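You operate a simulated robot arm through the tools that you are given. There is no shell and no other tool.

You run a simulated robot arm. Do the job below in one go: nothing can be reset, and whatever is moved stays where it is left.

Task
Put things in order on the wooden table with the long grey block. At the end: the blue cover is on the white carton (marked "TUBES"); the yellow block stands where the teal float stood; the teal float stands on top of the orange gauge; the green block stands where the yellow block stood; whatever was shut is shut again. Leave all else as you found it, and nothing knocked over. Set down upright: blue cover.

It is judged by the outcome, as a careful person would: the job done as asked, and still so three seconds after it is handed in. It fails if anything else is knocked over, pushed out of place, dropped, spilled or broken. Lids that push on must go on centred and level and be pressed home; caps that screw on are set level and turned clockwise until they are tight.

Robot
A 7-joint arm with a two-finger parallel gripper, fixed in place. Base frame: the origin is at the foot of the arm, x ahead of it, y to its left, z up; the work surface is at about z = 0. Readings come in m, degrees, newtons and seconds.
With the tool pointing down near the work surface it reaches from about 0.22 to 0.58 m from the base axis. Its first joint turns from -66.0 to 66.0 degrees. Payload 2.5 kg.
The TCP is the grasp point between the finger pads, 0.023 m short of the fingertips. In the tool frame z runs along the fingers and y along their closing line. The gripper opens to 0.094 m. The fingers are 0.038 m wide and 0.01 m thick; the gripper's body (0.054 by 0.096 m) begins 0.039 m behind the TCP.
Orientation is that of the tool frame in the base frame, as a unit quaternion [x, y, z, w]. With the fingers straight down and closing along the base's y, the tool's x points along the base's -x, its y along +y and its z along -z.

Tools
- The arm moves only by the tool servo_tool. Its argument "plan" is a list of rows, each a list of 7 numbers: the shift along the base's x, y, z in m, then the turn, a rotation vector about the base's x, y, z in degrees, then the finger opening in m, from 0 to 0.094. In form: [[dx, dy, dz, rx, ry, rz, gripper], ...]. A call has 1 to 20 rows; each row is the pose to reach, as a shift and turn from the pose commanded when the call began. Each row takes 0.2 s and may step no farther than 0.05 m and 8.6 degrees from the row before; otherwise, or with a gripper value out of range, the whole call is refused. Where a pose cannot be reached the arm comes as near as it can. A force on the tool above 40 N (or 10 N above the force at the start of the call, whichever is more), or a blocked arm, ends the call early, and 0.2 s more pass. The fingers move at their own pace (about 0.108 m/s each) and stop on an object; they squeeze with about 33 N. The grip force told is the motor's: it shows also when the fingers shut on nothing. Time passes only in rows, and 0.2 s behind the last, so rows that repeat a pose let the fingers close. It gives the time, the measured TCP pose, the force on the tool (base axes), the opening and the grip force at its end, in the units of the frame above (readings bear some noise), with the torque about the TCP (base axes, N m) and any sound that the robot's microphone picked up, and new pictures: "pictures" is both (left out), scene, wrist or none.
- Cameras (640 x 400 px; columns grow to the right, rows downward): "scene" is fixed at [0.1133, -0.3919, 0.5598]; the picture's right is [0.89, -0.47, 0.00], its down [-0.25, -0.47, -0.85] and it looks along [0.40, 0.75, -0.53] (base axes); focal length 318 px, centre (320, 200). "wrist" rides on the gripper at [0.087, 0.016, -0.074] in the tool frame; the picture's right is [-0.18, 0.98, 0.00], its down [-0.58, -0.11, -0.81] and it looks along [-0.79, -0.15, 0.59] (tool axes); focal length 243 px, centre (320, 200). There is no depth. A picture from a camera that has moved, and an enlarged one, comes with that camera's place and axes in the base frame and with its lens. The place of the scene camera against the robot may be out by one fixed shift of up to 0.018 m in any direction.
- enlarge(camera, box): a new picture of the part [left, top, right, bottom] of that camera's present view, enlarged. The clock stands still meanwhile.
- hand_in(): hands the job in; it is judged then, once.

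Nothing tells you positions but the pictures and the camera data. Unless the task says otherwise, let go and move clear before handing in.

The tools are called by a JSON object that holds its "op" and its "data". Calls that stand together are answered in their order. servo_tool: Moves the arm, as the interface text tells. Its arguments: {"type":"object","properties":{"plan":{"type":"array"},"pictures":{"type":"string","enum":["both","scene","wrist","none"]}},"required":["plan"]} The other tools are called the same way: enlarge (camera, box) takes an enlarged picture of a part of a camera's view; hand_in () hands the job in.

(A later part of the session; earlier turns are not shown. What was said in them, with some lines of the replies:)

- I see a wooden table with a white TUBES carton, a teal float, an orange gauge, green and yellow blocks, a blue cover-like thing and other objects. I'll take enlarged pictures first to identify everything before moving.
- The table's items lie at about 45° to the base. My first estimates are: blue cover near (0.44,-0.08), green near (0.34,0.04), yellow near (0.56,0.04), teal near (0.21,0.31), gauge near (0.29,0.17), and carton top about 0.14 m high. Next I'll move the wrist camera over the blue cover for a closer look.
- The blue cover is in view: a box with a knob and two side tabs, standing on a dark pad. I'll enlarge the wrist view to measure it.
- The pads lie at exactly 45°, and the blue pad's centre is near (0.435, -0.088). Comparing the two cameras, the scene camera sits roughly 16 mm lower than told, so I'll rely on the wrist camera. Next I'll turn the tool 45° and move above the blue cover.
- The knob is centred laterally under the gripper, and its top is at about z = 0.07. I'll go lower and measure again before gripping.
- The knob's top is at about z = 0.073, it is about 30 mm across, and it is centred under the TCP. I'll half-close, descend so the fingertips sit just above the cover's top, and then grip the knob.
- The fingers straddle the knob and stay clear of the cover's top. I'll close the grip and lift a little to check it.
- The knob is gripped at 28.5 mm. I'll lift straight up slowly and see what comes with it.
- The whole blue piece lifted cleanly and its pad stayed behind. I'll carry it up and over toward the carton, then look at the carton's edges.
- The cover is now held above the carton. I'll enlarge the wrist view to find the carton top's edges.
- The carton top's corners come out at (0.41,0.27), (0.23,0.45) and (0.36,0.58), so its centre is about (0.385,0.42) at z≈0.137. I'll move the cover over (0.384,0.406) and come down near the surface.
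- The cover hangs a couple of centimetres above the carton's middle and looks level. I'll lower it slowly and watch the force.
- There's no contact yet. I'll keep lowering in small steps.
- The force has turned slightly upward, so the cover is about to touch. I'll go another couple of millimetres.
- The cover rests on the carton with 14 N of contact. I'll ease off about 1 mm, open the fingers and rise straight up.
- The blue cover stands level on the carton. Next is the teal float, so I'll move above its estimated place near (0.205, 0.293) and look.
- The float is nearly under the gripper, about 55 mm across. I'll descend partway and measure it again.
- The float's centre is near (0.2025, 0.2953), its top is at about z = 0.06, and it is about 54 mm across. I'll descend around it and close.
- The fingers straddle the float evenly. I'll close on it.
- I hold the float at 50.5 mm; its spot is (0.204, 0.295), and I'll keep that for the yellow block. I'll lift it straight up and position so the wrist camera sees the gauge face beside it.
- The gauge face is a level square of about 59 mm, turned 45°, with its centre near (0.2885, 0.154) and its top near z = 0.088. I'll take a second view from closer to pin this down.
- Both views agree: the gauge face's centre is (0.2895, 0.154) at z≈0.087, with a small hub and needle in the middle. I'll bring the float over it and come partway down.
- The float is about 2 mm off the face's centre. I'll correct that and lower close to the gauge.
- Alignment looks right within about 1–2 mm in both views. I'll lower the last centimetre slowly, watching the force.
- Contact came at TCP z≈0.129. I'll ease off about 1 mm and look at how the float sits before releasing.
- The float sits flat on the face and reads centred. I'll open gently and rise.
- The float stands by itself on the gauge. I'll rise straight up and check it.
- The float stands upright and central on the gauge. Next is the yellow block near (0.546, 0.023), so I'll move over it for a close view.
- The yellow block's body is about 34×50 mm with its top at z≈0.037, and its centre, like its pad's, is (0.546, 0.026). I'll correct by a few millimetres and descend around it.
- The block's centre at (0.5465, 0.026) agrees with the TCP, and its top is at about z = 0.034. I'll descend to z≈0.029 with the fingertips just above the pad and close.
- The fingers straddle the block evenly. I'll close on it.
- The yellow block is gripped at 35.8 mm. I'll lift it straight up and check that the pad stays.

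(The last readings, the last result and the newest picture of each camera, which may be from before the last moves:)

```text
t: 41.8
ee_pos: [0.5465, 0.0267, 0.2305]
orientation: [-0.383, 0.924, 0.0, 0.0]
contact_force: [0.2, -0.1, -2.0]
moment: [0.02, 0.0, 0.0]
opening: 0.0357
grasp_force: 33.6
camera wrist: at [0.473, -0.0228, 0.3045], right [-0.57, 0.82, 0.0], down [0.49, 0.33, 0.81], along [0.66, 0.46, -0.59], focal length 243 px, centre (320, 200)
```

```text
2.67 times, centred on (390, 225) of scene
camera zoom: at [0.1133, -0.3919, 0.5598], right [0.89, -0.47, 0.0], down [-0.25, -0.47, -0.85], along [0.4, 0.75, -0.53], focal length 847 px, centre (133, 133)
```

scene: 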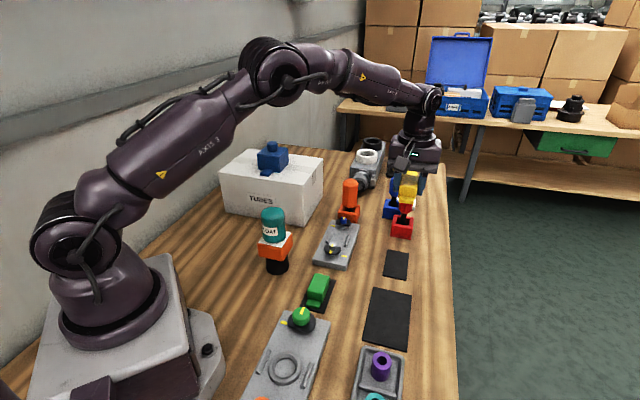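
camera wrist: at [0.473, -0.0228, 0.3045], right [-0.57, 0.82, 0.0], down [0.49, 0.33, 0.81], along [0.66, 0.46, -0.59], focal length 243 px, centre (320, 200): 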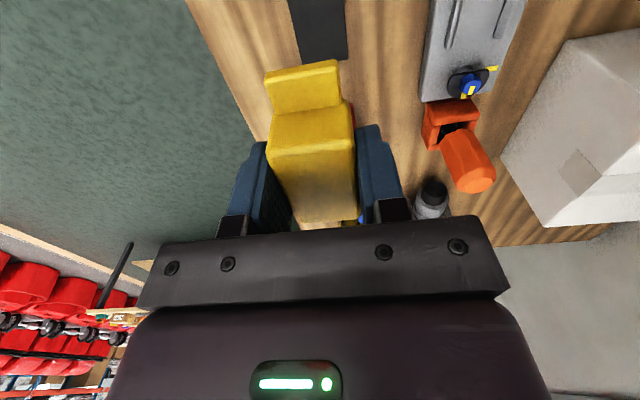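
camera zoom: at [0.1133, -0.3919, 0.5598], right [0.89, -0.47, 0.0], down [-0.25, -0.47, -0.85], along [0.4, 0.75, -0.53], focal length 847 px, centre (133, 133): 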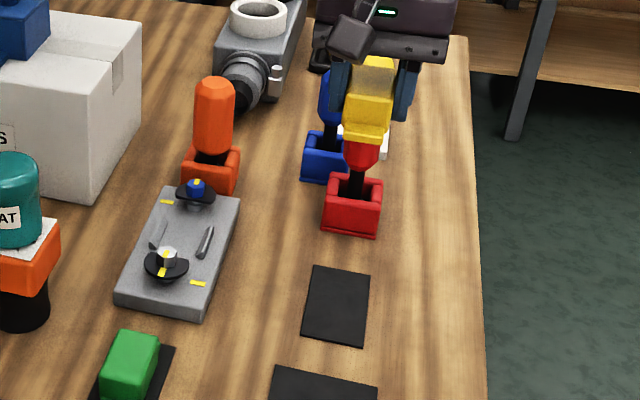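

The yellow block lifted cleanly and its pad stayed in place. I'll carry it high over to the float's old spot (0.204, 0.295) and then descend.

{"op": "servo_tool", "data": {"plan": [[-0.0342, 0.0269, 0.01, 0, 0, 0, 0.015], [-0.0684, 0.0538, 0.02, 0, 0, 0, 0.015], [-0.1027, 0.0807, 0.02, 0, 0, 0, 0.015], [-0.1369, 0.1076, 0.02, 0, 0, 0, 0.015], [-0.1711, 0.1345, 0.02, 0, 0, 0, 0.015], [-0.2053, 0.1614, 0.02, 0, 0, 0, 0.015], [-0.2395, 0.1883, 0.02, 0, 0, 0, 0.015], [-0.2738, 0.2152, 0.02, 0, 0, 0, 0.015], [-0.308, 0.2421, 0.01, 0, 0, 0, 0.015], [-0.3422, 0.269, 0.0, 0, 0, 0, 0.015], [-0.3422, 0.269, -0.04, 0, 0, 0, 0.015], [-0.3422, 0.269, -0.08, 0, 0, 0, 0.015], [-0.3422, 0.269, -0.12, 0, 0, 0, 0.015], [-0.3422, 0.269, -0.15, 0, 0, 0, 0.015], [-0.3422, 0.269, -0.17, 0, 0, 0, 0.015], [-0.3422, 0.269, -0.17, 0, 0, 0, 0.015]]}}

{"op": "enlarge", "data": {"camera": "scene", "box": [180, 180, 320, 290]}}

```text
t: 45.2
ee_pos: [0.2033, 0.2949, 0.0579]
orientation: [-0.383, 0.924, 0.0, 0.0]
contact_force: [0.1, -0.1, -2.1]
moment: [0.03, -0.01, 0.02]
opening: 0.0355
grasp_force: 33.0
camera wrist: at [0.1309, 0.2454, 0.1337], right [-0.57, 0.82, 0.0], down [0.49, 0.33, 0.81], along [0.67, 0.46, -0.59], focal length 243 px, centre (320, 200)
```

scene: 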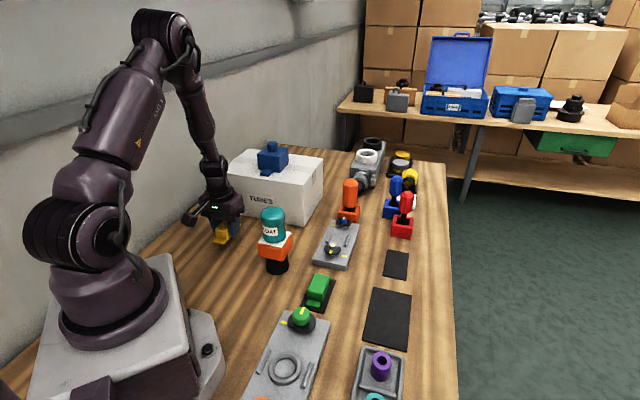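
wrist: 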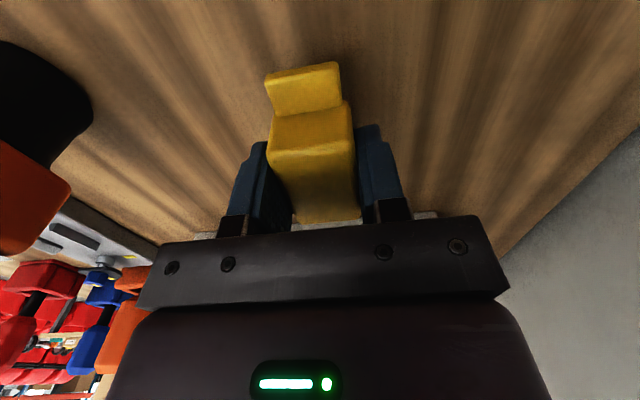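

```text
3.64 times, centred on (250, 235) of scene
camera zoom: at [0.1133, -0.3919, 0.5598], right [0.89, -0.47, 0.0], down [-0.25, -0.47, -0.85], along [0.4, 0.75, -0.53], focal length 1155 px, centre (574, 73)
```

zoom: 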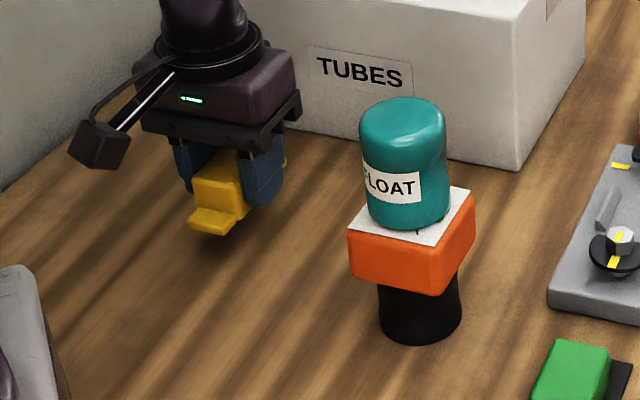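

The block is above the old float spot, and the float still stands on the gauge. I'll lower to just above the table, then go in small steps.

{"op": "servo_tool", "data": {"plan": [[0, 0, -0.012, 0, 0, 0, 0.015], [0, 0, -0.022, 0, 0, 0, 0.015], [0, 0, -0.026, 0, 0, 0, 0.015], [0, 0, -0.028, 0, 0, 0, 0.015], [0, 0, -0.03, 0, 0, 0, 0.015], [0, 0, -0.03, 0, 0, 0, 0.015]], "pictures": "none"}}

```text
t: 46.6
ee_pos: [0.2031, 0.2961, 0.0281]
orientation: [-0.383, 0.924, 0.0, -0.001]
contact_force: [0.7, -0.5, -1.8]
moment: [0.02, 0.01, 0.04]
opening: 0.0357
grasp_force: 32.9
```

{"op": "servo_tool", "data": {"plan": [[0, 0, -0.001, 0, 0, 0, 0.015], [0, 0, -0.002, 0, 0, 0, 0.015], [0, 0, -0.002, 0, 0, 0, 0.015]], "pictures": "none"}}

```text
t: 47.4
ee_pos: [0.2034, 0.2945, 0.0274]
orientation: [-0.383, 0.924, 0.0, -0.001]
contact_force: [0.5, -0.4, -2.2]
moment: [0.02, 0.0, 0.03]
opening: 0.0358
grasp_force: 33.2
```

The block hasn't touched the table yet. I'll continue in 1 mm steps.

{"op": "servo_tool", "data": {"plan": [[0, 0, -0.001, 0, 0, 0, 0.015], [0, 0, -0.002, 0, 0, 0, 0.015], [0, 0, -0.002, 0, 0, 0, 0.015]], "pictures": "none"}}

```text
t: 48.2
ee_pos: [0.2046, 0.2953, 0.0262]
orientation: [-0.382, 0.924, 0.0, 0.0]
contact_force: [-4.4, -5.9, 24.6]
moment: [-0.1, 0.08, -0.04]
opening: 0.0361
grasp_force: 33.1
```

The block is down, with firm contact at z≈0.026. I'll ease off 1 mm, open the fingers and rise.

{"op": "servo_tool", "data": {"plan": [[0, 0, 0.001, 0, 0, 0, 0.015], [0, 0, 0.001, 0, 0, 0, 0.015], [0, 0, 0.001, 0, 0, 0, 0.04], [0, 0, 0.001, 0, 0, 0, 0.06], [0, 0, 0.001, 0, 0, 0, 0.07], [0, 0, 0.001, 0, 0, 0, 0.07]], "pictures": "none"}}

{"op": "servo_tool", "data": {"plan": [[0, 0, 0.02, 0, 0, 0, 0.07], [0, 0, 0.06, 0, 0, 0, 0.07], [0, 0, 0.1, 0, 0, 0, 0.07], [0, 0, 0.14, 0, 0, 0, 0.07], [0, 0, 0.14, 0, 0, 0, 0.07]]}}

{"op": "enlarge", "data": {"camera": "scene", "box": [180, 190, 320, 290]}}

{"op": "enlarge", "data": {"camera": "wrist", "box": [200, 0, 440, 150]}}

```text
t: 49.6
ee_pos: [0.2039, 0.2952, 0.0258]
orientation: [-0.383, 0.924, 0.0, 0.0]
contact_force: [0.1, -0.1, 0.0]
moment: [-0.01, 0.01, 0.01]
opening: 0.0702
grasp_force: 0.0
```

```text
t: 50.8
ee_pos: [0.2041, 0.2942, 0.1663]
orientation: [-0.383, 0.924, 0.0, 0.001]
contact_force: [-0.4, -0.2, 0.0]
moment: [-0.01, 0.0, 0.04]
opening: 0.07
grasp_force: 0.0
camera wrist: at [0.1307, 0.2454, 0.2412], right [-0.57, 0.82, 0.0], down [0.49, 0.33, 0.81], along [0.66, 0.46, -0.59], focal length 243 px, centre (320, 200)
```

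scene: 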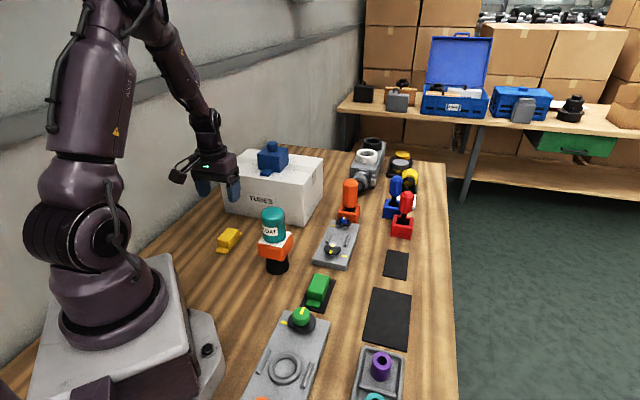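
wrist: 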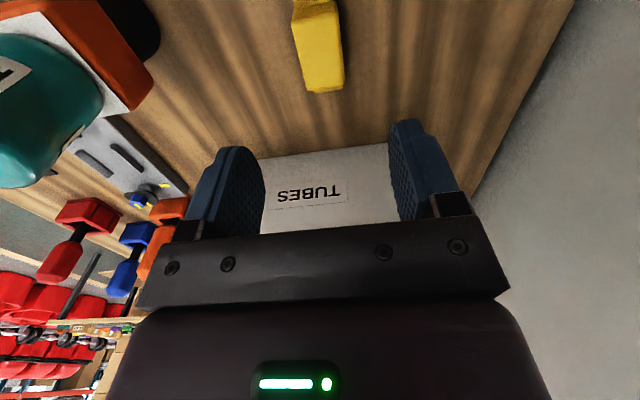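

```text
4.00 times, centred on (250, 240) of scene
camera zoom: at [0.1133, -0.3919, 0.5598], right [0.89, -0.47, 0.0], down [-0.25, -0.47, -0.85], along [0.4, 0.75, -0.53], focal length 1270 px, centre (600, 40)
```

zoom: 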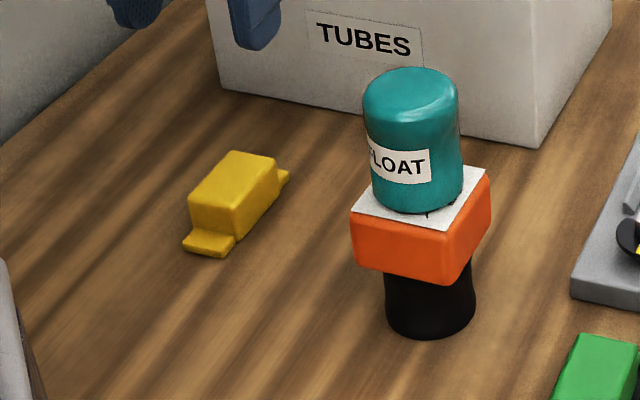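

```text
2.67 times, centred on (320, 75) of wrist
camera zoom: at [0.1307, 0.2454, 0.2412], right [-0.57, 0.82, 0.0], down [0.49, 0.33, 0.81], along [0.66, 0.46, -0.59], focal length 647 px, centre (320, 533)
```

zoom: 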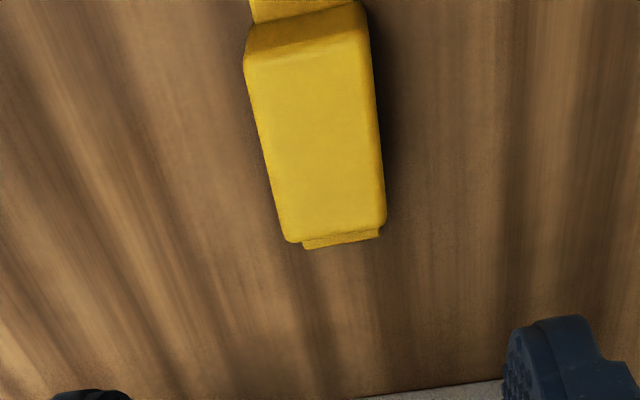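

The yellow block stands upright on the float's old spot. Next is the green block near (0.333, 0.025): I'll rise well clear of the float and move above it.

{"op": "servo_tool", "data": {"plan": [[0, 0, 0.05, 0, 0, 0, 0.08], [0, 0, 0.1, 0, 0, 0, 0.08], [0.018, -0.038, 0.11, 0, 0, 0, 0.08], [0.036, -0.076, 0.11, 0, 0, 0, 0.08], [0.054, -0.114, 0.11, 0, 0, 0, 0.08], [0.072, -0.152, 0.11, 0, 0, 0, 0.08], [0.09, -0.19, 0.11, 0, 0, 0, 0.08], [0.108, -0.228, 0.11, 0, 0, 0, 0.08], [0.129, -0.27, 0.09, 0, 0, 0, 0.08], [0.129, -0.27, 0.05, 0, 0, 0, 0.08], [0.129, -0.27, 0.0, 0, 0, 0, 0.08], [0.129, -0.27, -0.01, 0, 0, 0, 0.08], [0.129, -0.27, -0.01, 0, 0, 0, 0.08]]}}

{"op": "enlarge", "data": {"camera": "wrist", "box": [200, 0, 440, 150]}}

{"op": "enlarge", "data": {"camera": "scene", "box": [240, 200, 400, 340]}}

```text
refused: row 9 steps farther than a row can; nothing moved
```

```text
2.67 times, centred on (320, 75) of wrist
camera zoom: at [0.1307, 0.2454, 0.2412], right [-0.57, 0.82, 0.0], down [0.49, 0.33, 0.81], along [0.66, 0.46, -0.59], focal length 647 px, centre (320, 533)
```

zoom: 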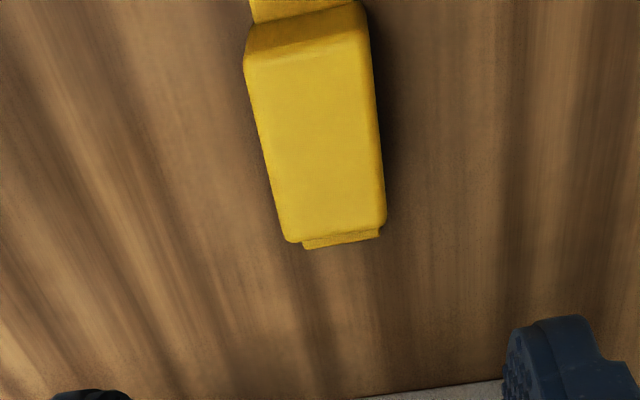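

```text
2.86 times, centred on (320, 270) of scene
camera zoom: at [0.1133, -0.3919, 0.5598], right [0.89, -0.47, 0.0], down [-0.25, -0.47, -0.85], along [0.4, 0.75, -0.53], focal length 907 px, centre (320, 0)
```

zoom: 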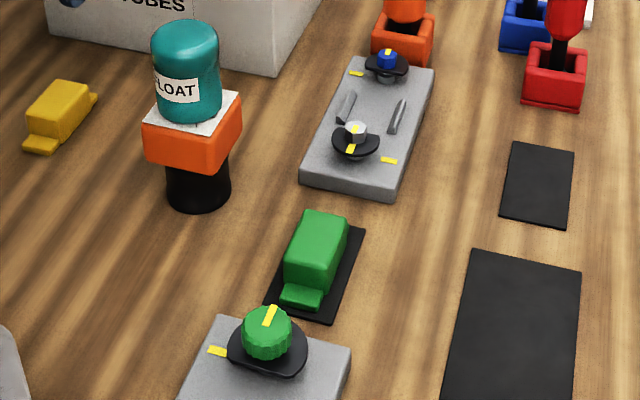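

One row stepped too far, so nothing moved. I'll resend the same move with smaller steps.

{"op": "servo_tool", "data": {"plan": [[0, 0, 0.045, 0, 0, 0, 0.08], [0, 0, 0.09, 0, 0, 0, 0.08], [0.0, 0, 0.11, 0, 0, 0, 0.08], [0.018, -0.038, 0.11, 0, 0, 0, 0.08], [0.036, -0.076, 0.11, 0, 0, 0, 0.08], [0.054, -0.114, 0.11, 0, 0, 0, 0.08], [0.072, -0.152, 0.11, 0, 0, 0, 0.08], [0.09, -0.19, 0.11, 0, 0, 0, 0.08], [0.108, -0.228, 0.11, 0, 0, 0, 0.08], [0.124, -0.26, 0.1, 0, 0, 0, 0.08], [0.129, -0.27, 0.07, 0, 0, 0, 0.08], [0.129, -0.27, 0.03, 0, 0, 0, 0.08], [0.129, -0.27, -0.01, 0, 0, 0, 0.08], [0.129, -0.27, -0.01, 0, 0, 0, 0.08]]}}

{"op": "enlarge", "data": {"camera": "wrist", "box": [200, 0, 440, 150]}}

{"op": "enlarge", "data": {"camera": "scene", "box": [240, 200, 400, 340]}}

```text
t: 53.8
ee_pos: [0.3351, 0.0233, 0.1556]
orientation: [-0.384, 0.923, 0.0, 0.0]
contact_force: [-0.4, 0.4, 0.5]
moment: [-0.04, -0.01, 0.02]
opening: 0.08
grasp_force: 0.1
camera wrist: at [0.2609, -0.0254, 0.2306], right [-0.57, 0.82, 0.0], down [0.49, 0.33, 0.81], along [0.67, 0.46, -0.59], focal length 243 px, centre (320, 200)
```

scene: 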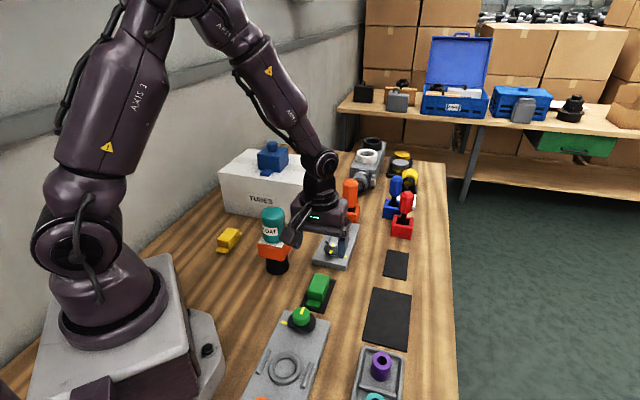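
wrist: 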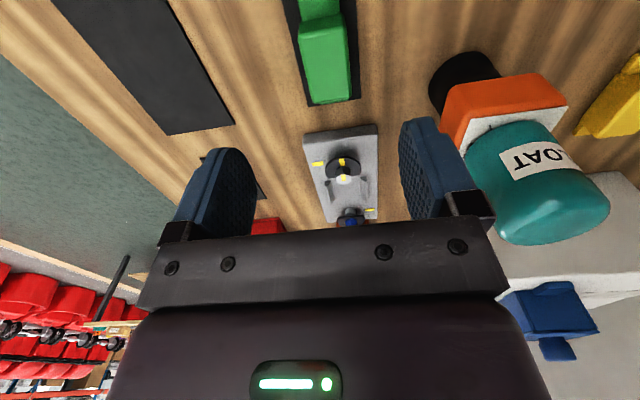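

```text
2.67 times, centred on (320, 75) of wrist
camera zoom: at [0.2609, -0.0254, 0.2306], right [-0.57, 0.82, 0.0], down [0.49, 0.33, 0.81], along [0.67, 0.46, -0.59], focal length 647 px, centre (320, 533)
```

zoom: 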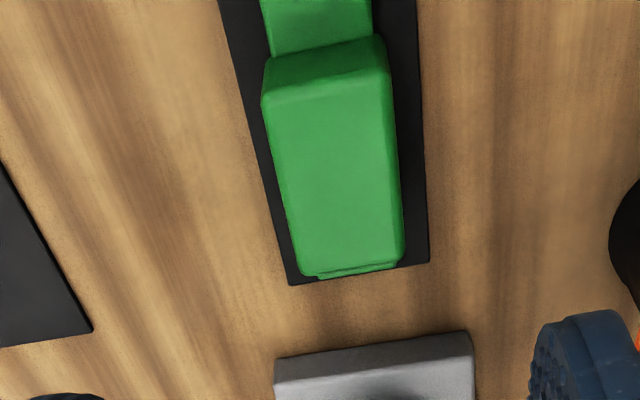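

```text
2.86 times, centred on (320, 270) of scene
camera zoom: at [0.1133, -0.3919, 0.5598], right [0.89, -0.47, 0.0], down [-0.25, -0.47, -0.85], along [0.4, 0.75, -0.53], focal length 907 px, centre (320, 0)
```

zoom: 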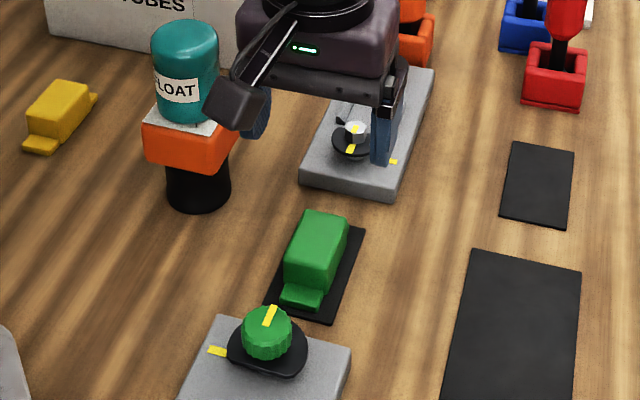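

The green block's centre is about (0.335, 0.033), with the same size as the yellow. I'll correct the offset and descend partway, watching clearance to the gauge and the knob plate.

{"op": "servo_tool", "data": {"plan": [[0.002, 0.008, 0, 0, 0, 0, 0.075], [0.002, 0.008, -0.03, 0, 0, 0, 0.075], [0.002, 0.008, -0.06, 0, 0, 0, 0.075], [0.002, 0.008, -0.075, 0, 0, 0, 0.075], [0.002, 0.008, -0.075, 0, 0, 0, 0.075]]}}

{"op": "enlarge", "data": {"camera": "wrist", "box": [200, 50, 440, 200]}}

{"op": "enlarge", "data": {"camera": "scene", "box": [240, 200, 400, 340]}}

```text
t: 55.0
ee_pos: [0.3357, 0.0319, 0.0817]
orientation: [-0.384, 0.924, 0.0, 0.0]
contact_force: [0.8, 0.3, 0.0]
moment: [0.04, 0.0, -0.04]
opening: 0.0748
grasp_force: 0.1
camera wrist: at [0.2626, -0.0169, 0.156], right [-0.57, 0.82, 0.0], down [0.49, 0.33, 0.81], along [0.67, 0.46, -0.59], focal length 243 px, centre (320, 200)
```

scene: 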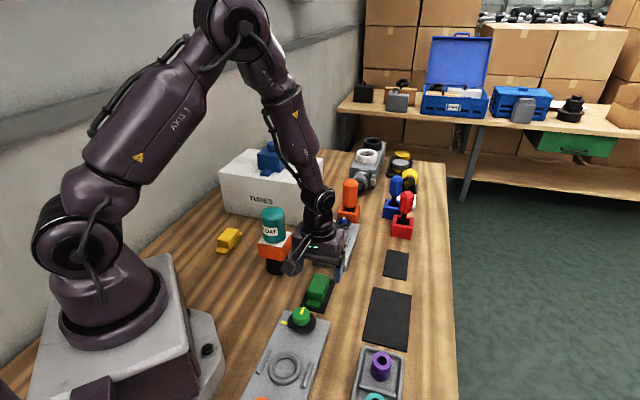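
wrist: 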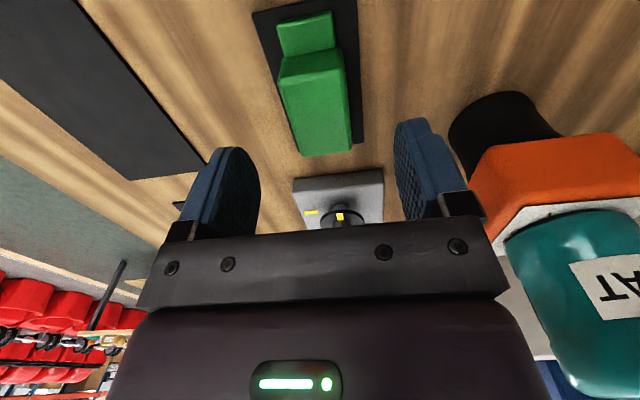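

```text
2.67 times, centred on (320, 125) of wrist
camera zoom: at [0.2626, -0.0169, 0.156], right [-0.57, 0.82, 0.0], down [0.49, 0.33, 0.81], along [0.67, 0.46, -0.59], focal length 647 px, centre (320, 400)
```

zoom: 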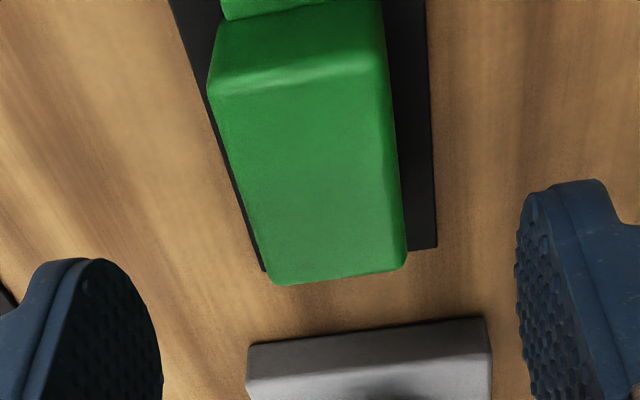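

```text
2.86 times, centred on (320, 270) of scene
camera zoom: at [0.1133, -0.3919, 0.5598], right [0.89, -0.47, 0.0], down [-0.25, -0.47, -0.85], along [0.4, 0.75, -0.53], focal length 907 px, centre (320, 0)
```

zoom: 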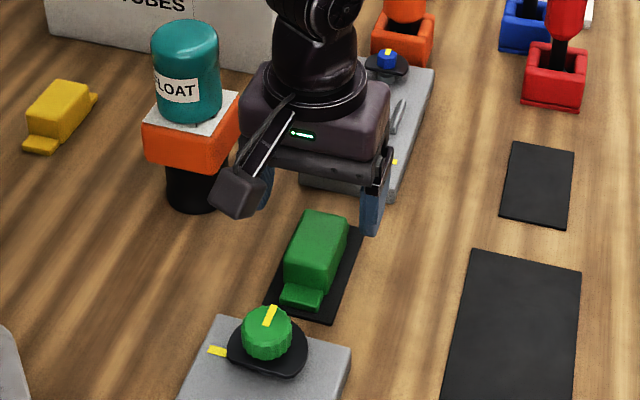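

The block is laterally centred and clearances look fine. I'll descend to z≈0.029.

{"op": "servo_tool", "data": {"plan": [[0, 0, -0.02, 0, 0, 0, 0.075], [0, 0, -0.04, 0, 0, 0, 0.075], [0, 0, -0.048, 0, 0, 0, 0.075], [0, 0, -0.052, 0, 0, 0, 0.075], [0, 0, -0.052, 0, 0, 0, 0.075]]}}

{"op": "enlarge", "data": {"camera": "wrist", "box": [200, 30, 440, 230]}}

{"op": "enlarge", "data": {"camera": "scene", "box": [240, 200, 400, 340]}}

```text
t: 56.2
ee_pos: [0.336, 0.0344, 0.0283]
orientation: [-0.384, 0.923, 0.0, 0.0]
contact_force: [0.4, -1.1, 0.7]
moment: [-0.02, 0.0, -0.02]
opening: 0.075
grasp_force: 0.1
camera wrist: at [0.2621, -0.0161, 0.104], right [-0.57, 0.82, 0.0], down [0.49, 0.33, 0.81], along [0.67, 0.46, -0.59], focal length 243 px, centre (320, 200)
```

scene: 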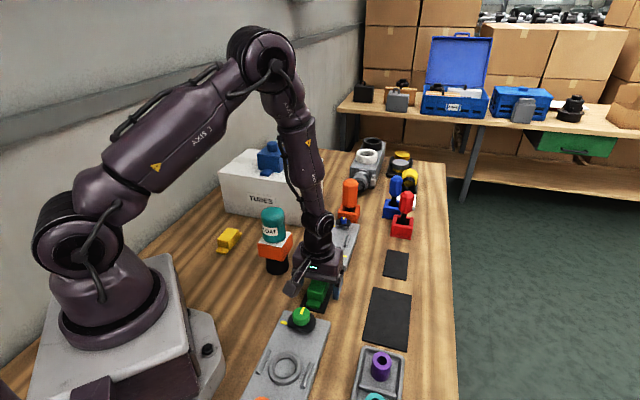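
wrist: 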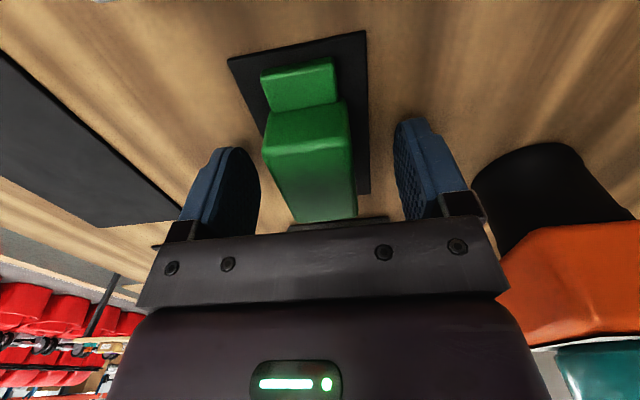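

```text
2.00 times, centred on (320, 130) of wrist
camera zoom: at [0.2621, -0.0161, 0.104], right [-0.57, 0.82, 0.0], down [0.49, 0.33, 0.81], along [0.67, 0.46, -0.59], focal length 485 px, centre (320, 340)
```

zoom: 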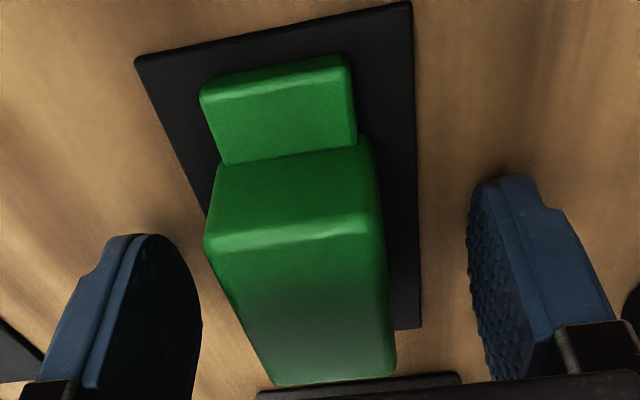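

```text
2.86 times, centred on (320, 270) of scene
camera zoom: at [0.1133, -0.3919, 0.5598], right [0.89, -0.47, 0.0], down [-0.25, -0.47, -0.85], along [0.4, 0.75, -0.53], focal length 907 px, centre (320, 0)
```

zoom: 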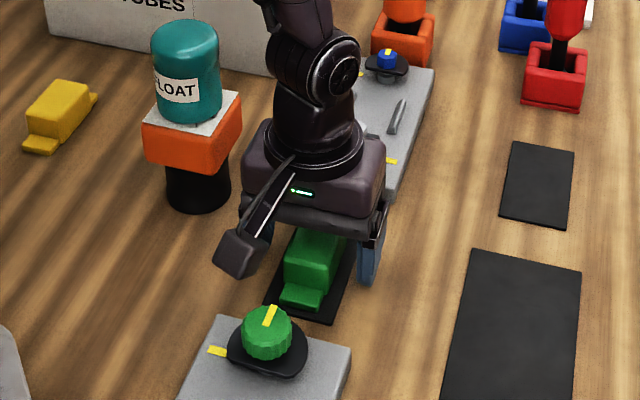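

The green block sits relative to the gripper just as the yellow one did. I'll close on it and lift.

{"op": "servo_tool", "data": {"plan": [[0, 0, 0, 0, 0, 0, 0.05], [0, 0, 0, 0, 0, 0, 0.04], [0, 0, 0, 0, 0, 0, 0.015], [0, 0, 0, 0, 0, 0, 0.015], [0, 0, 0, 0, 0, 0, 0.015]], "pictures": "wrist"}}

{"op": "servo_tool", "data": {"plan": [[0, 0, 0.004, 0, 0, 0, 0.015], [0, 0, 0.012, 0, 0, 0, 0.015], [0, 0, 0.03, 0, 0, 0, 0.015], [0, 0, 0.06, 0, 0, 0, 0.015], [0, 0, 0.1, 0, 0, 0, 0.015], [0, 0, 0.14, 0, 0, 0, 0.015], [0, 0, 0.18, 0, 0, 0, 0.015], [0, 0, 0.2, 0, 0, 0, 0.015], [0, 0, 0.2, 0, 0, 0, 0.015]]}}

{"op": "enlarge", "data": {"camera": "scene", "box": [240, 170, 400, 340]}}

```text
t: 57.4
ee_pos: [0.3352, 0.0333, 0.0289]
orientation: [-0.382, 0.924, 0.0, -0.001]
contact_force: [2.0, -1.7, 0.8]
moment: [0.02, -0.04, -0.08]
opening: 0.0356
grasp_force: 33.3
camera wrist: at [0.2621, -0.0161, 0.1042], right [-0.57, 0.82, 0.0], down [0.49, 0.33, 0.81], along [0.67, 0.46, -0.59], focal length 243 px, centre (320, 200)
```

wrist: 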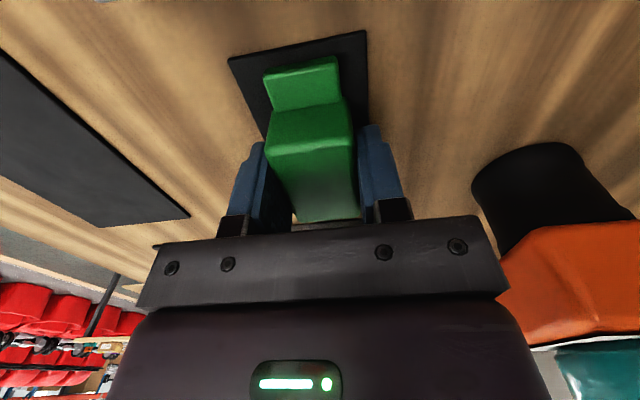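

```text
t: 59.4
ee_pos: [0.335, 0.0335, 0.2296]
orientation: [-0.383, 0.924, 0.0, 0.001]
contact_force: [-0.9, 0.1, -2.1]
moment: [0.0, 0.01, 0.03]
opening: 0.0358
grasp_force: 33.0
camera wrist: at [0.2619, -0.0158, 0.3051], right [-0.57, 0.82, 0.0], down [0.49, 0.33, 0.81], along [0.66, 0.46, -0.59], focal length 243 px, centre (320, 200)
```

scene: 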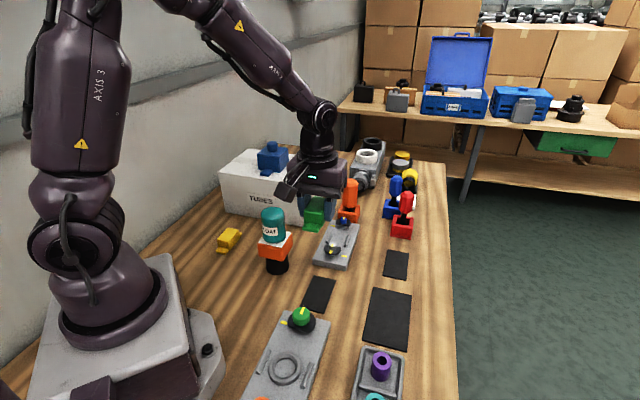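
wrist: 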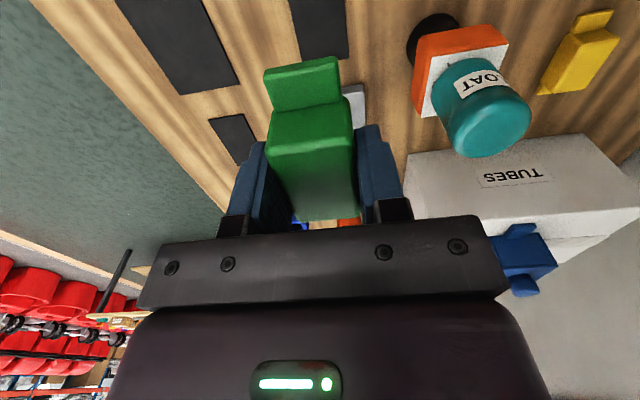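

```text
2.35 times, centred on (320, 255) of scene
camera zoom: at [0.1133, -0.3919, 0.5598], right [0.89, -0.47, 0.0], down [-0.25, -0.47, -0.85], along [0.4, 0.75, -0.53], focal length 747 px, centre (320, 71)
```

zoom: 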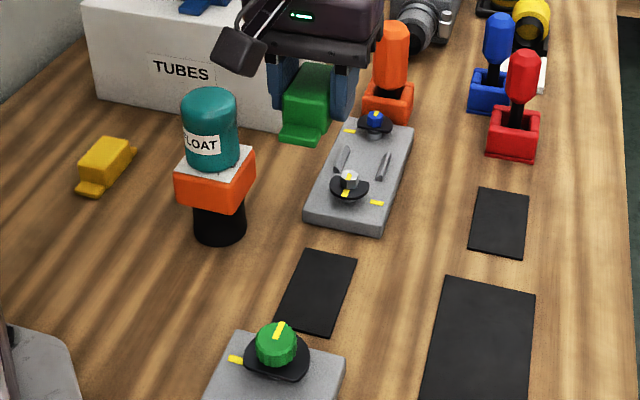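

The green block is held and its pad stays. I'll carry it to the yellow block's old place (0.5475, 0.0247) and lower toward the pad.

{"op": "servo_tool", "data": {"plan": [[0.036, -0.0014, 0.0, 0, 0, 0, 0.015], [0.072, -0.0028, 0.0, 0, 0, 0, 0.015], [0.108, -0.0042, 0.0, 0, 0, 0, 0.015], [0.144, -0.0056, 0.0, 0, 0, 0, 0.015], [0.18, -0.007, 0.0, 0, 0, 0, 0.015], [0.2125, -0.0083, 0.0, 0, 0, 0, 0.015], [0.2125, -0.0083, -0.04, 0, 0, 0, 0.015], [0.2125, -0.0083, -0.08, 0, 0, 0, 0.015], [0.2125, -0.0083, -0.12, 0, 0, 0, 0.015], [0.2125, -0.0083, -0.15, 0, 0, 0, 0.015], [0.2125, -0.0083, -0.17, 0, 0, 0, 0.015], [0.2125, -0.0083, -0.17, 0, 0, 0, 0.015]]}}

{"op": "enlarge", "data": {"camera": "wrist", "box": [200, 30, 440, 230]}}

{"op": "enlarge", "data": {"camera": "scene", "box": [340, 180, 460, 300]}}

```text
t: 62.0
ee_pos: [0.5477, 0.0243, 0.0589]
orientation: [-0.384, 0.923, -0.001, 0.0]
contact_force: [-0.1, -0.1, -1.7]
moment: [-0.01, 0.03, -0.01]
opening: 0.0357
grasp_force: 32.7
camera wrist: at [0.4741, -0.025, 0.134], right [-0.57, 0.82, 0.0], down [0.49, 0.33, 0.81], along [0.67, 0.46, -0.59], focal length 243 px, centre (320, 200)
```

scene: 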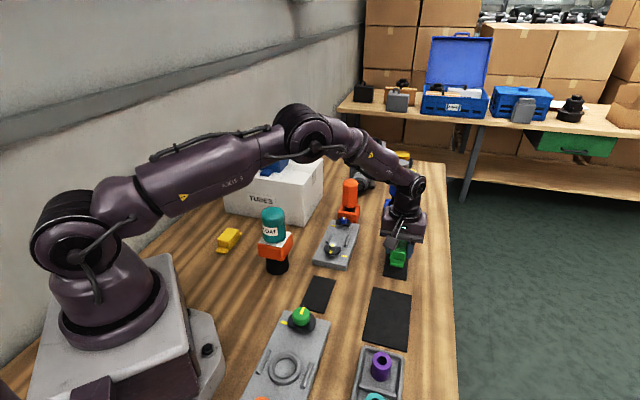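
wrist: 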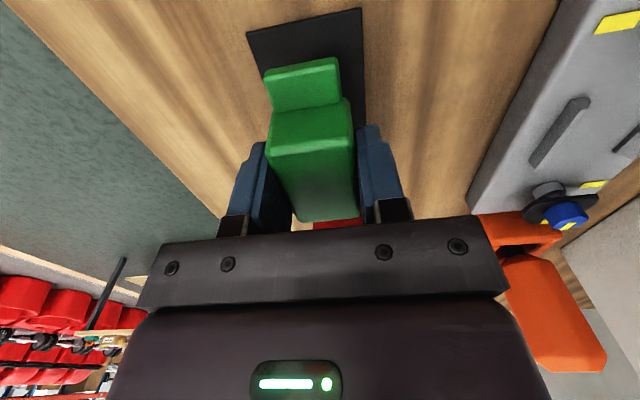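

```text
2.00 times, centred on (320, 130) of wrist
camera zoom: at [0.4741, -0.025, 0.134], right [-0.57, 0.82, 0.0], down [0.49, 0.33, 0.81], along [0.67, 0.46, -0.59], focal length 485 px, centre (320, 340)
```

zoom: 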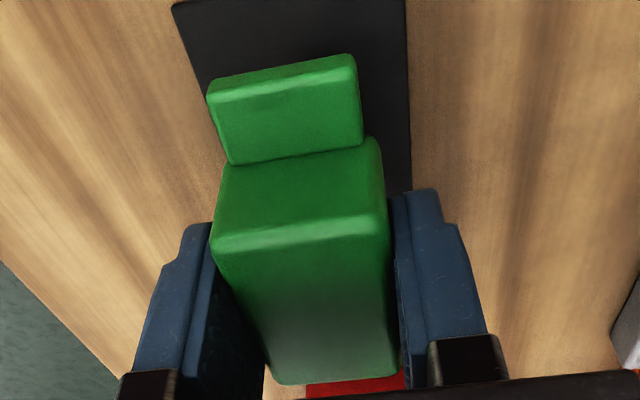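

```text
3.33 times, centred on (400, 240) of scene
camera zoom: at [0.1133, -0.3919, 0.5598], right [0.89, -0.47, 0.0], down [-0.25, -0.47, -0.85], along [0.4, 0.75, -0.53], focal length 1058 px, centre (53, 67)
```

zoom: 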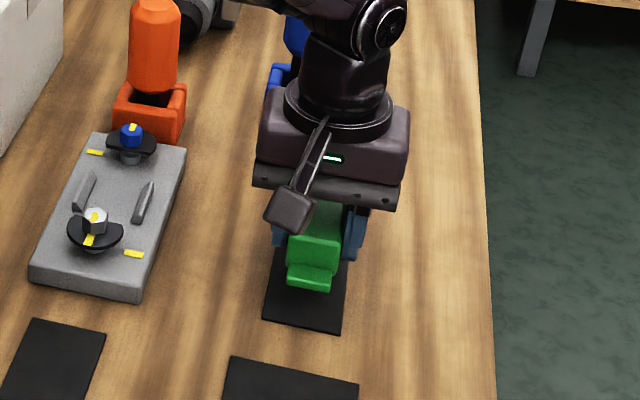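

Aligned over the pad, about 3 cm up. I'll lower in shrinking steps until it touches.

{"op": "servo_tool", "data": {"plan": [[0, 0, -0.012, 0, 0, 0, 0.015], [0, 0, -0.02, 0, 0, 0, 0.015], [0, 0, -0.025, 0, 0, 0, 0.015], [0, 0, -0.028, 0, 0, 0, 0.015], [0, 0, -0.028, 0, 0, 0, 0.015]], "pictures": "wrist"}}

{"op": "enlarge", "data": {"camera": "wrist", "box": [200, 30, 440, 230]}}

{"op": "enlarge", "data": {"camera": "scene", "box": [360, 210, 440, 290]}}

```text
t: 63.2
ee_pos: [0.5473, 0.0244, 0.0307]
orientation: [-0.383, 0.924, 0.001, 0.0]
contact_force: [-0.1, 0.2, -2.0]
moment: [-0.02, -0.03, -0.01]
opening: 0.0359
grasp_force: 33.4
camera wrist: at [0.4744, -0.0246, 0.1056], right [-0.57, 0.82, 0.0], down [0.49, 0.33, 0.81], along [0.67, 0.46, -0.59], focal length 243 px, centre (320, 200)
```

wrist: 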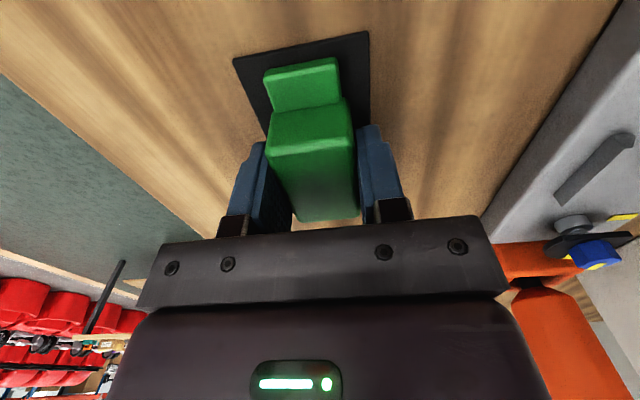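

```text
2.00 times, centred on (320, 130) of wrist
camera zoom: at [0.4744, -0.0246, 0.1056], right [-0.57, 0.82, 0.0], down [0.49, 0.33, 0.81], along [0.67, 0.46, -0.59], focal length 485 px, centre (320, 340)
```

zoom: 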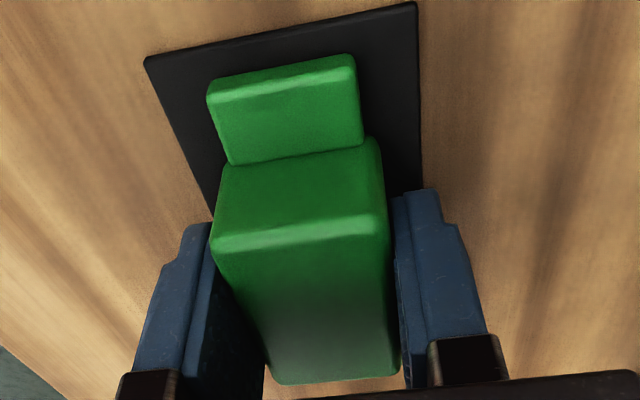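

```text
5.00 times, centred on (400, 250) of scene
camera zoom: at [0.1133, -0.3919, 0.5598], right [0.89, -0.47, 0.0], down [-0.25, -0.47, -0.85], along [0.4, 0.75, -0.53], focal length 1588 px, centre (-80, -50)
```

zoom: 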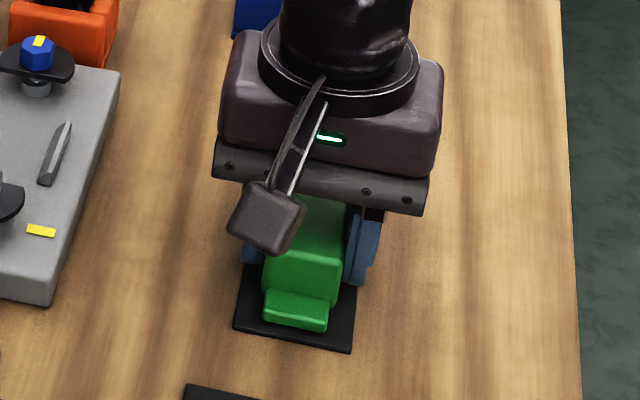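

The green tab sits on the pad just where the yellow's tab did. I'll lower the last couple of millimetres.

{"op": "servo_tool", "data": {"plan": [[0, 0, -0.001, 0, 0, 0, 0.015], [0, 0, -0.002, 0, 0, 0, 0.015], [0, 0, -0.0025, 0, 0, 0, 0.015], [0, 0, -0.0025, 0, 0, 0, 0.015]], "pictures": "none"}}

```text
t: 64.2
ee_pos: [0.5485, 0.0242, 0.0293]
orientation: [-0.384, 0.923, 0.0, 0.0]
contact_force: [-14.1, -0.5, 17.6]
moment: [0.36, -0.19, 0.25]
opening: 0.0356
grasp_force: 33.3
```

There is contact, with some sideways load. I'll ease up slightly and check the force before opening.

{"op": "servo_tool", "data": {"plan": [[0, 0, 0.0006, 0, 0, 0, 0.015], [0, 0, 0.001, 0, 0, 0, 0.015], [0, 0, 0.001, 0, 0, 0, 0.015]], "pictures": "none"}}

```text
t: 65.0
ee_pos: [0.549, 0.0251, 0.029]
orientation: [-0.382, 0.924, -0.001, 0.002]
contact_force: [-0.2, -0.3, 4.8]
moment: [-0.17, 0.33, -0.02]
opening: 0.0358
grasp_force: 32.8
```

The load is light now, so I'll open gently and rise straight up.

{"op": "servo_tool", "data": {"plan": [[0, 0, 0.0, 0, 0, 0, 0.04], [0, 0, 0.0, 0, 0, 0, 0.055], [0, 0, 0.0, 0, 0, 0, 0.07], [0, 0, 0.0, 0, 0, 0, 0.07], [0, 0, 0.02, 0, 0, 0, 0.07], [0, 0, 0.06, 0, 0, 0, 0.07], [0, 0, 0.1, 0, 0, 0, 0.07], [0, 0, 0.14, 0, 0, 0, 0.07], [0, 0, 0.14, 0, 0, 0, 0.07]]}}

{"op": "enlarge", "data": {"camera": "wrist", "box": [220, 0, 420, 125]}}

{"op": "enlarge", "data": {"camera": "scene", "box": [360, 210, 440, 290]}}

```text
t: 67.0
ee_pos: [0.5469, 0.0238, 0.1698]
orientation: [-0.382, 0.924, 0.0, 0.0]
contact_force: [0.0, 0.7, -0.2]
moment: [0.0, 0.02, -0.02]
opening: 0.0701
grasp_force: 0.1
camera wrist: at [0.4734, -0.025, 0.2446], right [-0.57, 0.82, 0.0], down [0.49, 0.33, 0.81], along [0.66, 0.46, -0.59], focal length 243 px, centre (320, 200)
```

scene: 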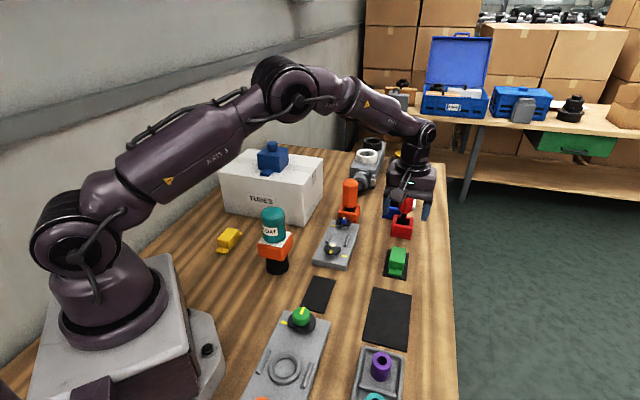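
wrist: 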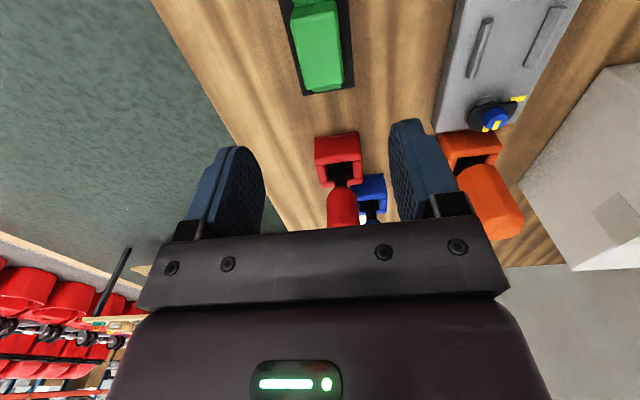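

```text
3.20 times, centred on (320, 62) of wrist
camera zoom: at [0.4734, -0.025, 0.2446], right [-0.57, 0.82, 0.0], down [0.49, 0.33, 0.81], along [0.66, 0.46, -0.59], focal length 776 px, centre (320, 640)
```

zoom: 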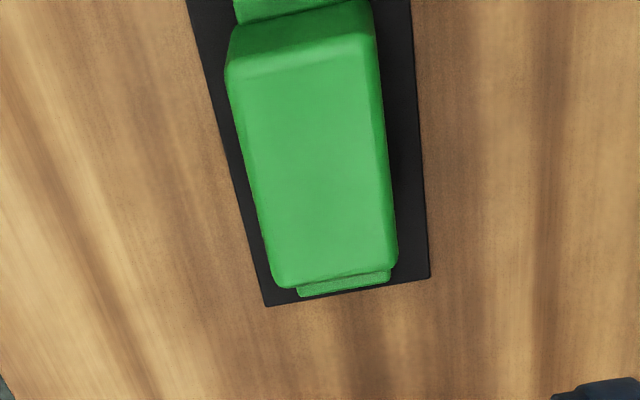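

```text
5.00 times, centred on (400, 250) of scene
camera zoom: at [0.1133, -0.3919, 0.5598], right [0.89, -0.47, 0.0], down [-0.25, -0.47, -0.85], along [0.4, 0.75, -0.53], focal length 1588 px, centre (-80, -50)
```

zoom: 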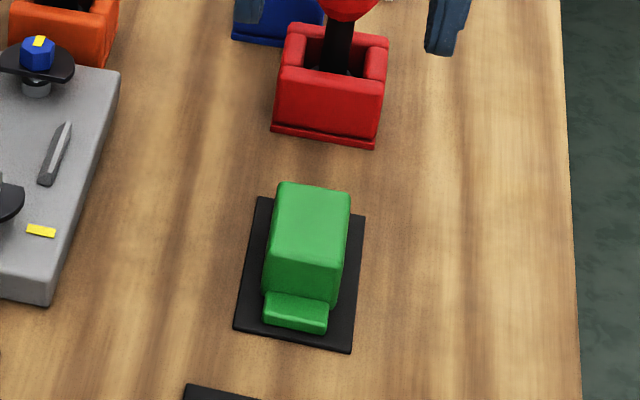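

All four moves are done and the green block sits squarely on the yellow's old pad. I'll pull the arm clear to a neutral height and inspect the whole table once more.

{"op": "servo_tool", "data": {"plan": [[0, 0, 0.045, 0, 0, 0, 0.07], [0, 0, 0.09, 0, 0, 0, 0.07], [0, 0, 0.13, 0, 0, 0, 0.07], [-0.04, 0, 0.15, 0, 0, 0, 0.07], [-0.08, 0, 0.17, 0, 0, 0, 0.07], [-0.12, 0, 0.18, 0, 0, 0, 0.07], [-0.16, 0, 0.18, 0, 0, 0, 0.07], [-0.18, 0, 0.18, 0, 0, 0, 0.07], [-0.18, 0, 0.18, 0, 0, 0, 0.07]]}}

{"op": "enlarge", "data": {"camera": "scene", "box": [180, 130, 340, 290]}}

{"op": "enlarge", "data": {"camera": "scene", "box": [300, 130, 460, 290]}}

{"op": "enlarge", "data": {"camera": "scene", "box": [240, 260, 460, 400]}}

```text
t: 69.0
ee_pos: [0.3688, 0.0258, 0.3489]
orientation: [-0.383, 0.924, -0.001, 0.0]
contact_force: [-0.6, 1.0, -0.4]
moment: [-0.02, 0.02, -0.01]
opening: 0.0701
grasp_force: 0.1
camera wrist: at [0.2941, -0.0243, 0.4241], right [-0.57, 0.82, 0.0], down [0.49, 0.33, 0.81], along [0.67, 0.46, -0.59], focal length 243 px, centre (320, 200)
```

scene: 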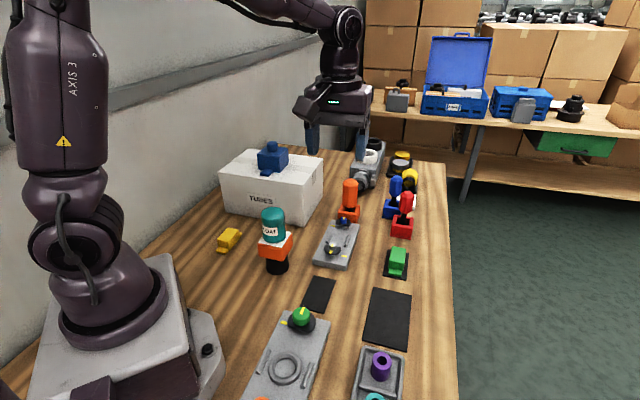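
wrist: 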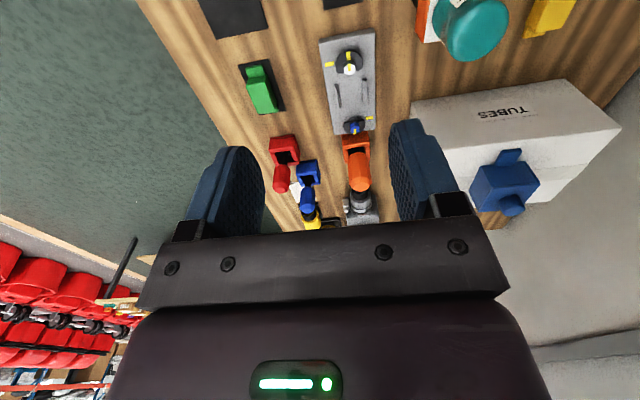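

```text
2.50 times, centred on (260, 210) of scene
camera zoom: at [0.1133, -0.3919, 0.5598], right [0.89, -0.47, 0.0], down [-0.25, -0.47, -0.85], along [0.4, 0.75, -0.53], focal length 794 px, centre (470, 175)
```

zoom: 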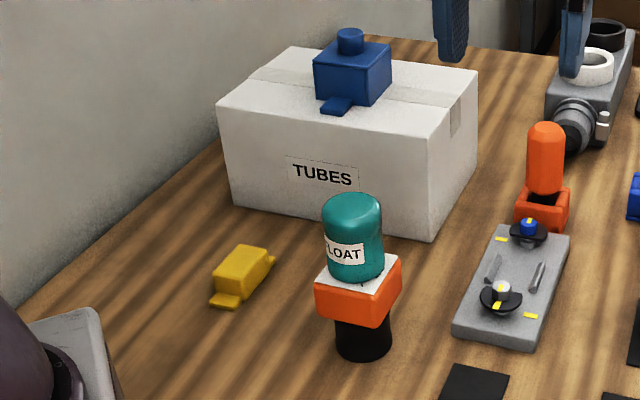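

```text
2.50 times, centred on (380, 210) of scene
camera zoom: at [0.1133, -0.3919, 0.5598], right [0.89, -0.47, 0.0], down [-0.25, -0.47, -0.85], along [0.4, 0.75, -0.53], focal length 794 px, centre (170, 175)
```

zoom: 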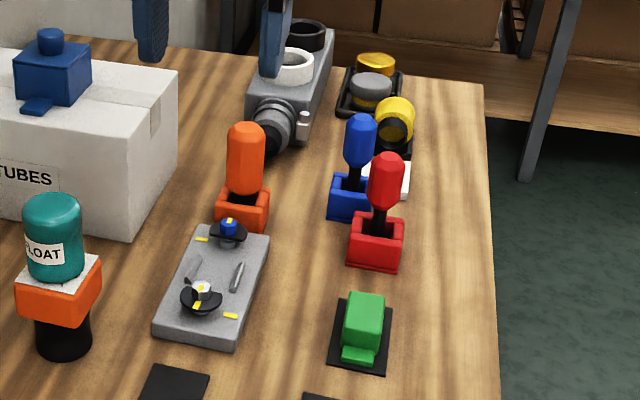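

```text
2.86 times, centred on (350, 330) of scene
camera zoom: at [0.1133, -0.3919, 0.5598], right [0.89, -0.47, 0.0], down [-0.25, -0.47, -0.85], along [0.4, 0.75, -0.53], focal length 907 px, centre (234, -171)
```

zoom: 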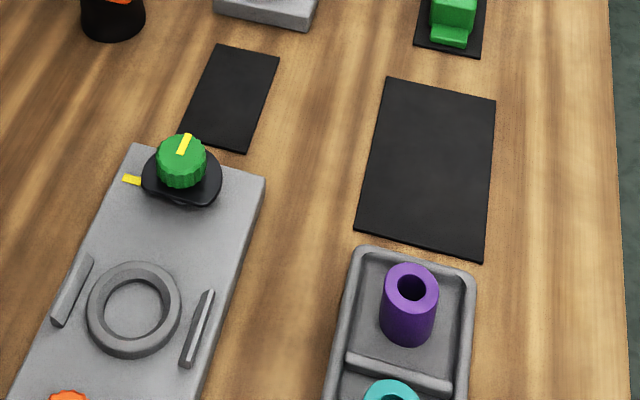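

Everything is in place: the blue cover is upright on the TUBES carton, and the yellow block is on the float's old spot. The float stands on the gauge, the green block is where the yellow stood, nothing else has shifted, and the arm is clear. I'm handing in.

{"op": "hand_in", "data": {}}

```text
The job is handed in.
```

The table is in order and the job is handed in. The last pictures before handing in showed:

- **Blue cover:** it stands upright and level near the middle of the top of the "TUBES" carton.
- **Teal float:** it stands centred on top of the orange gauge, and the gauge looks unmoved.
- **Yellow block:** it stands where the float stood.
- **Green block:** it sits on the yellow block's old pad, in the same position the yellow block had.

I opened nothing along the way, so there was nothing to shut again. The dark pads under the blue cover and the two blocks stayed where they were. Nothing else looked shifted or knocked over, and the arm was clear with the gripper empty.
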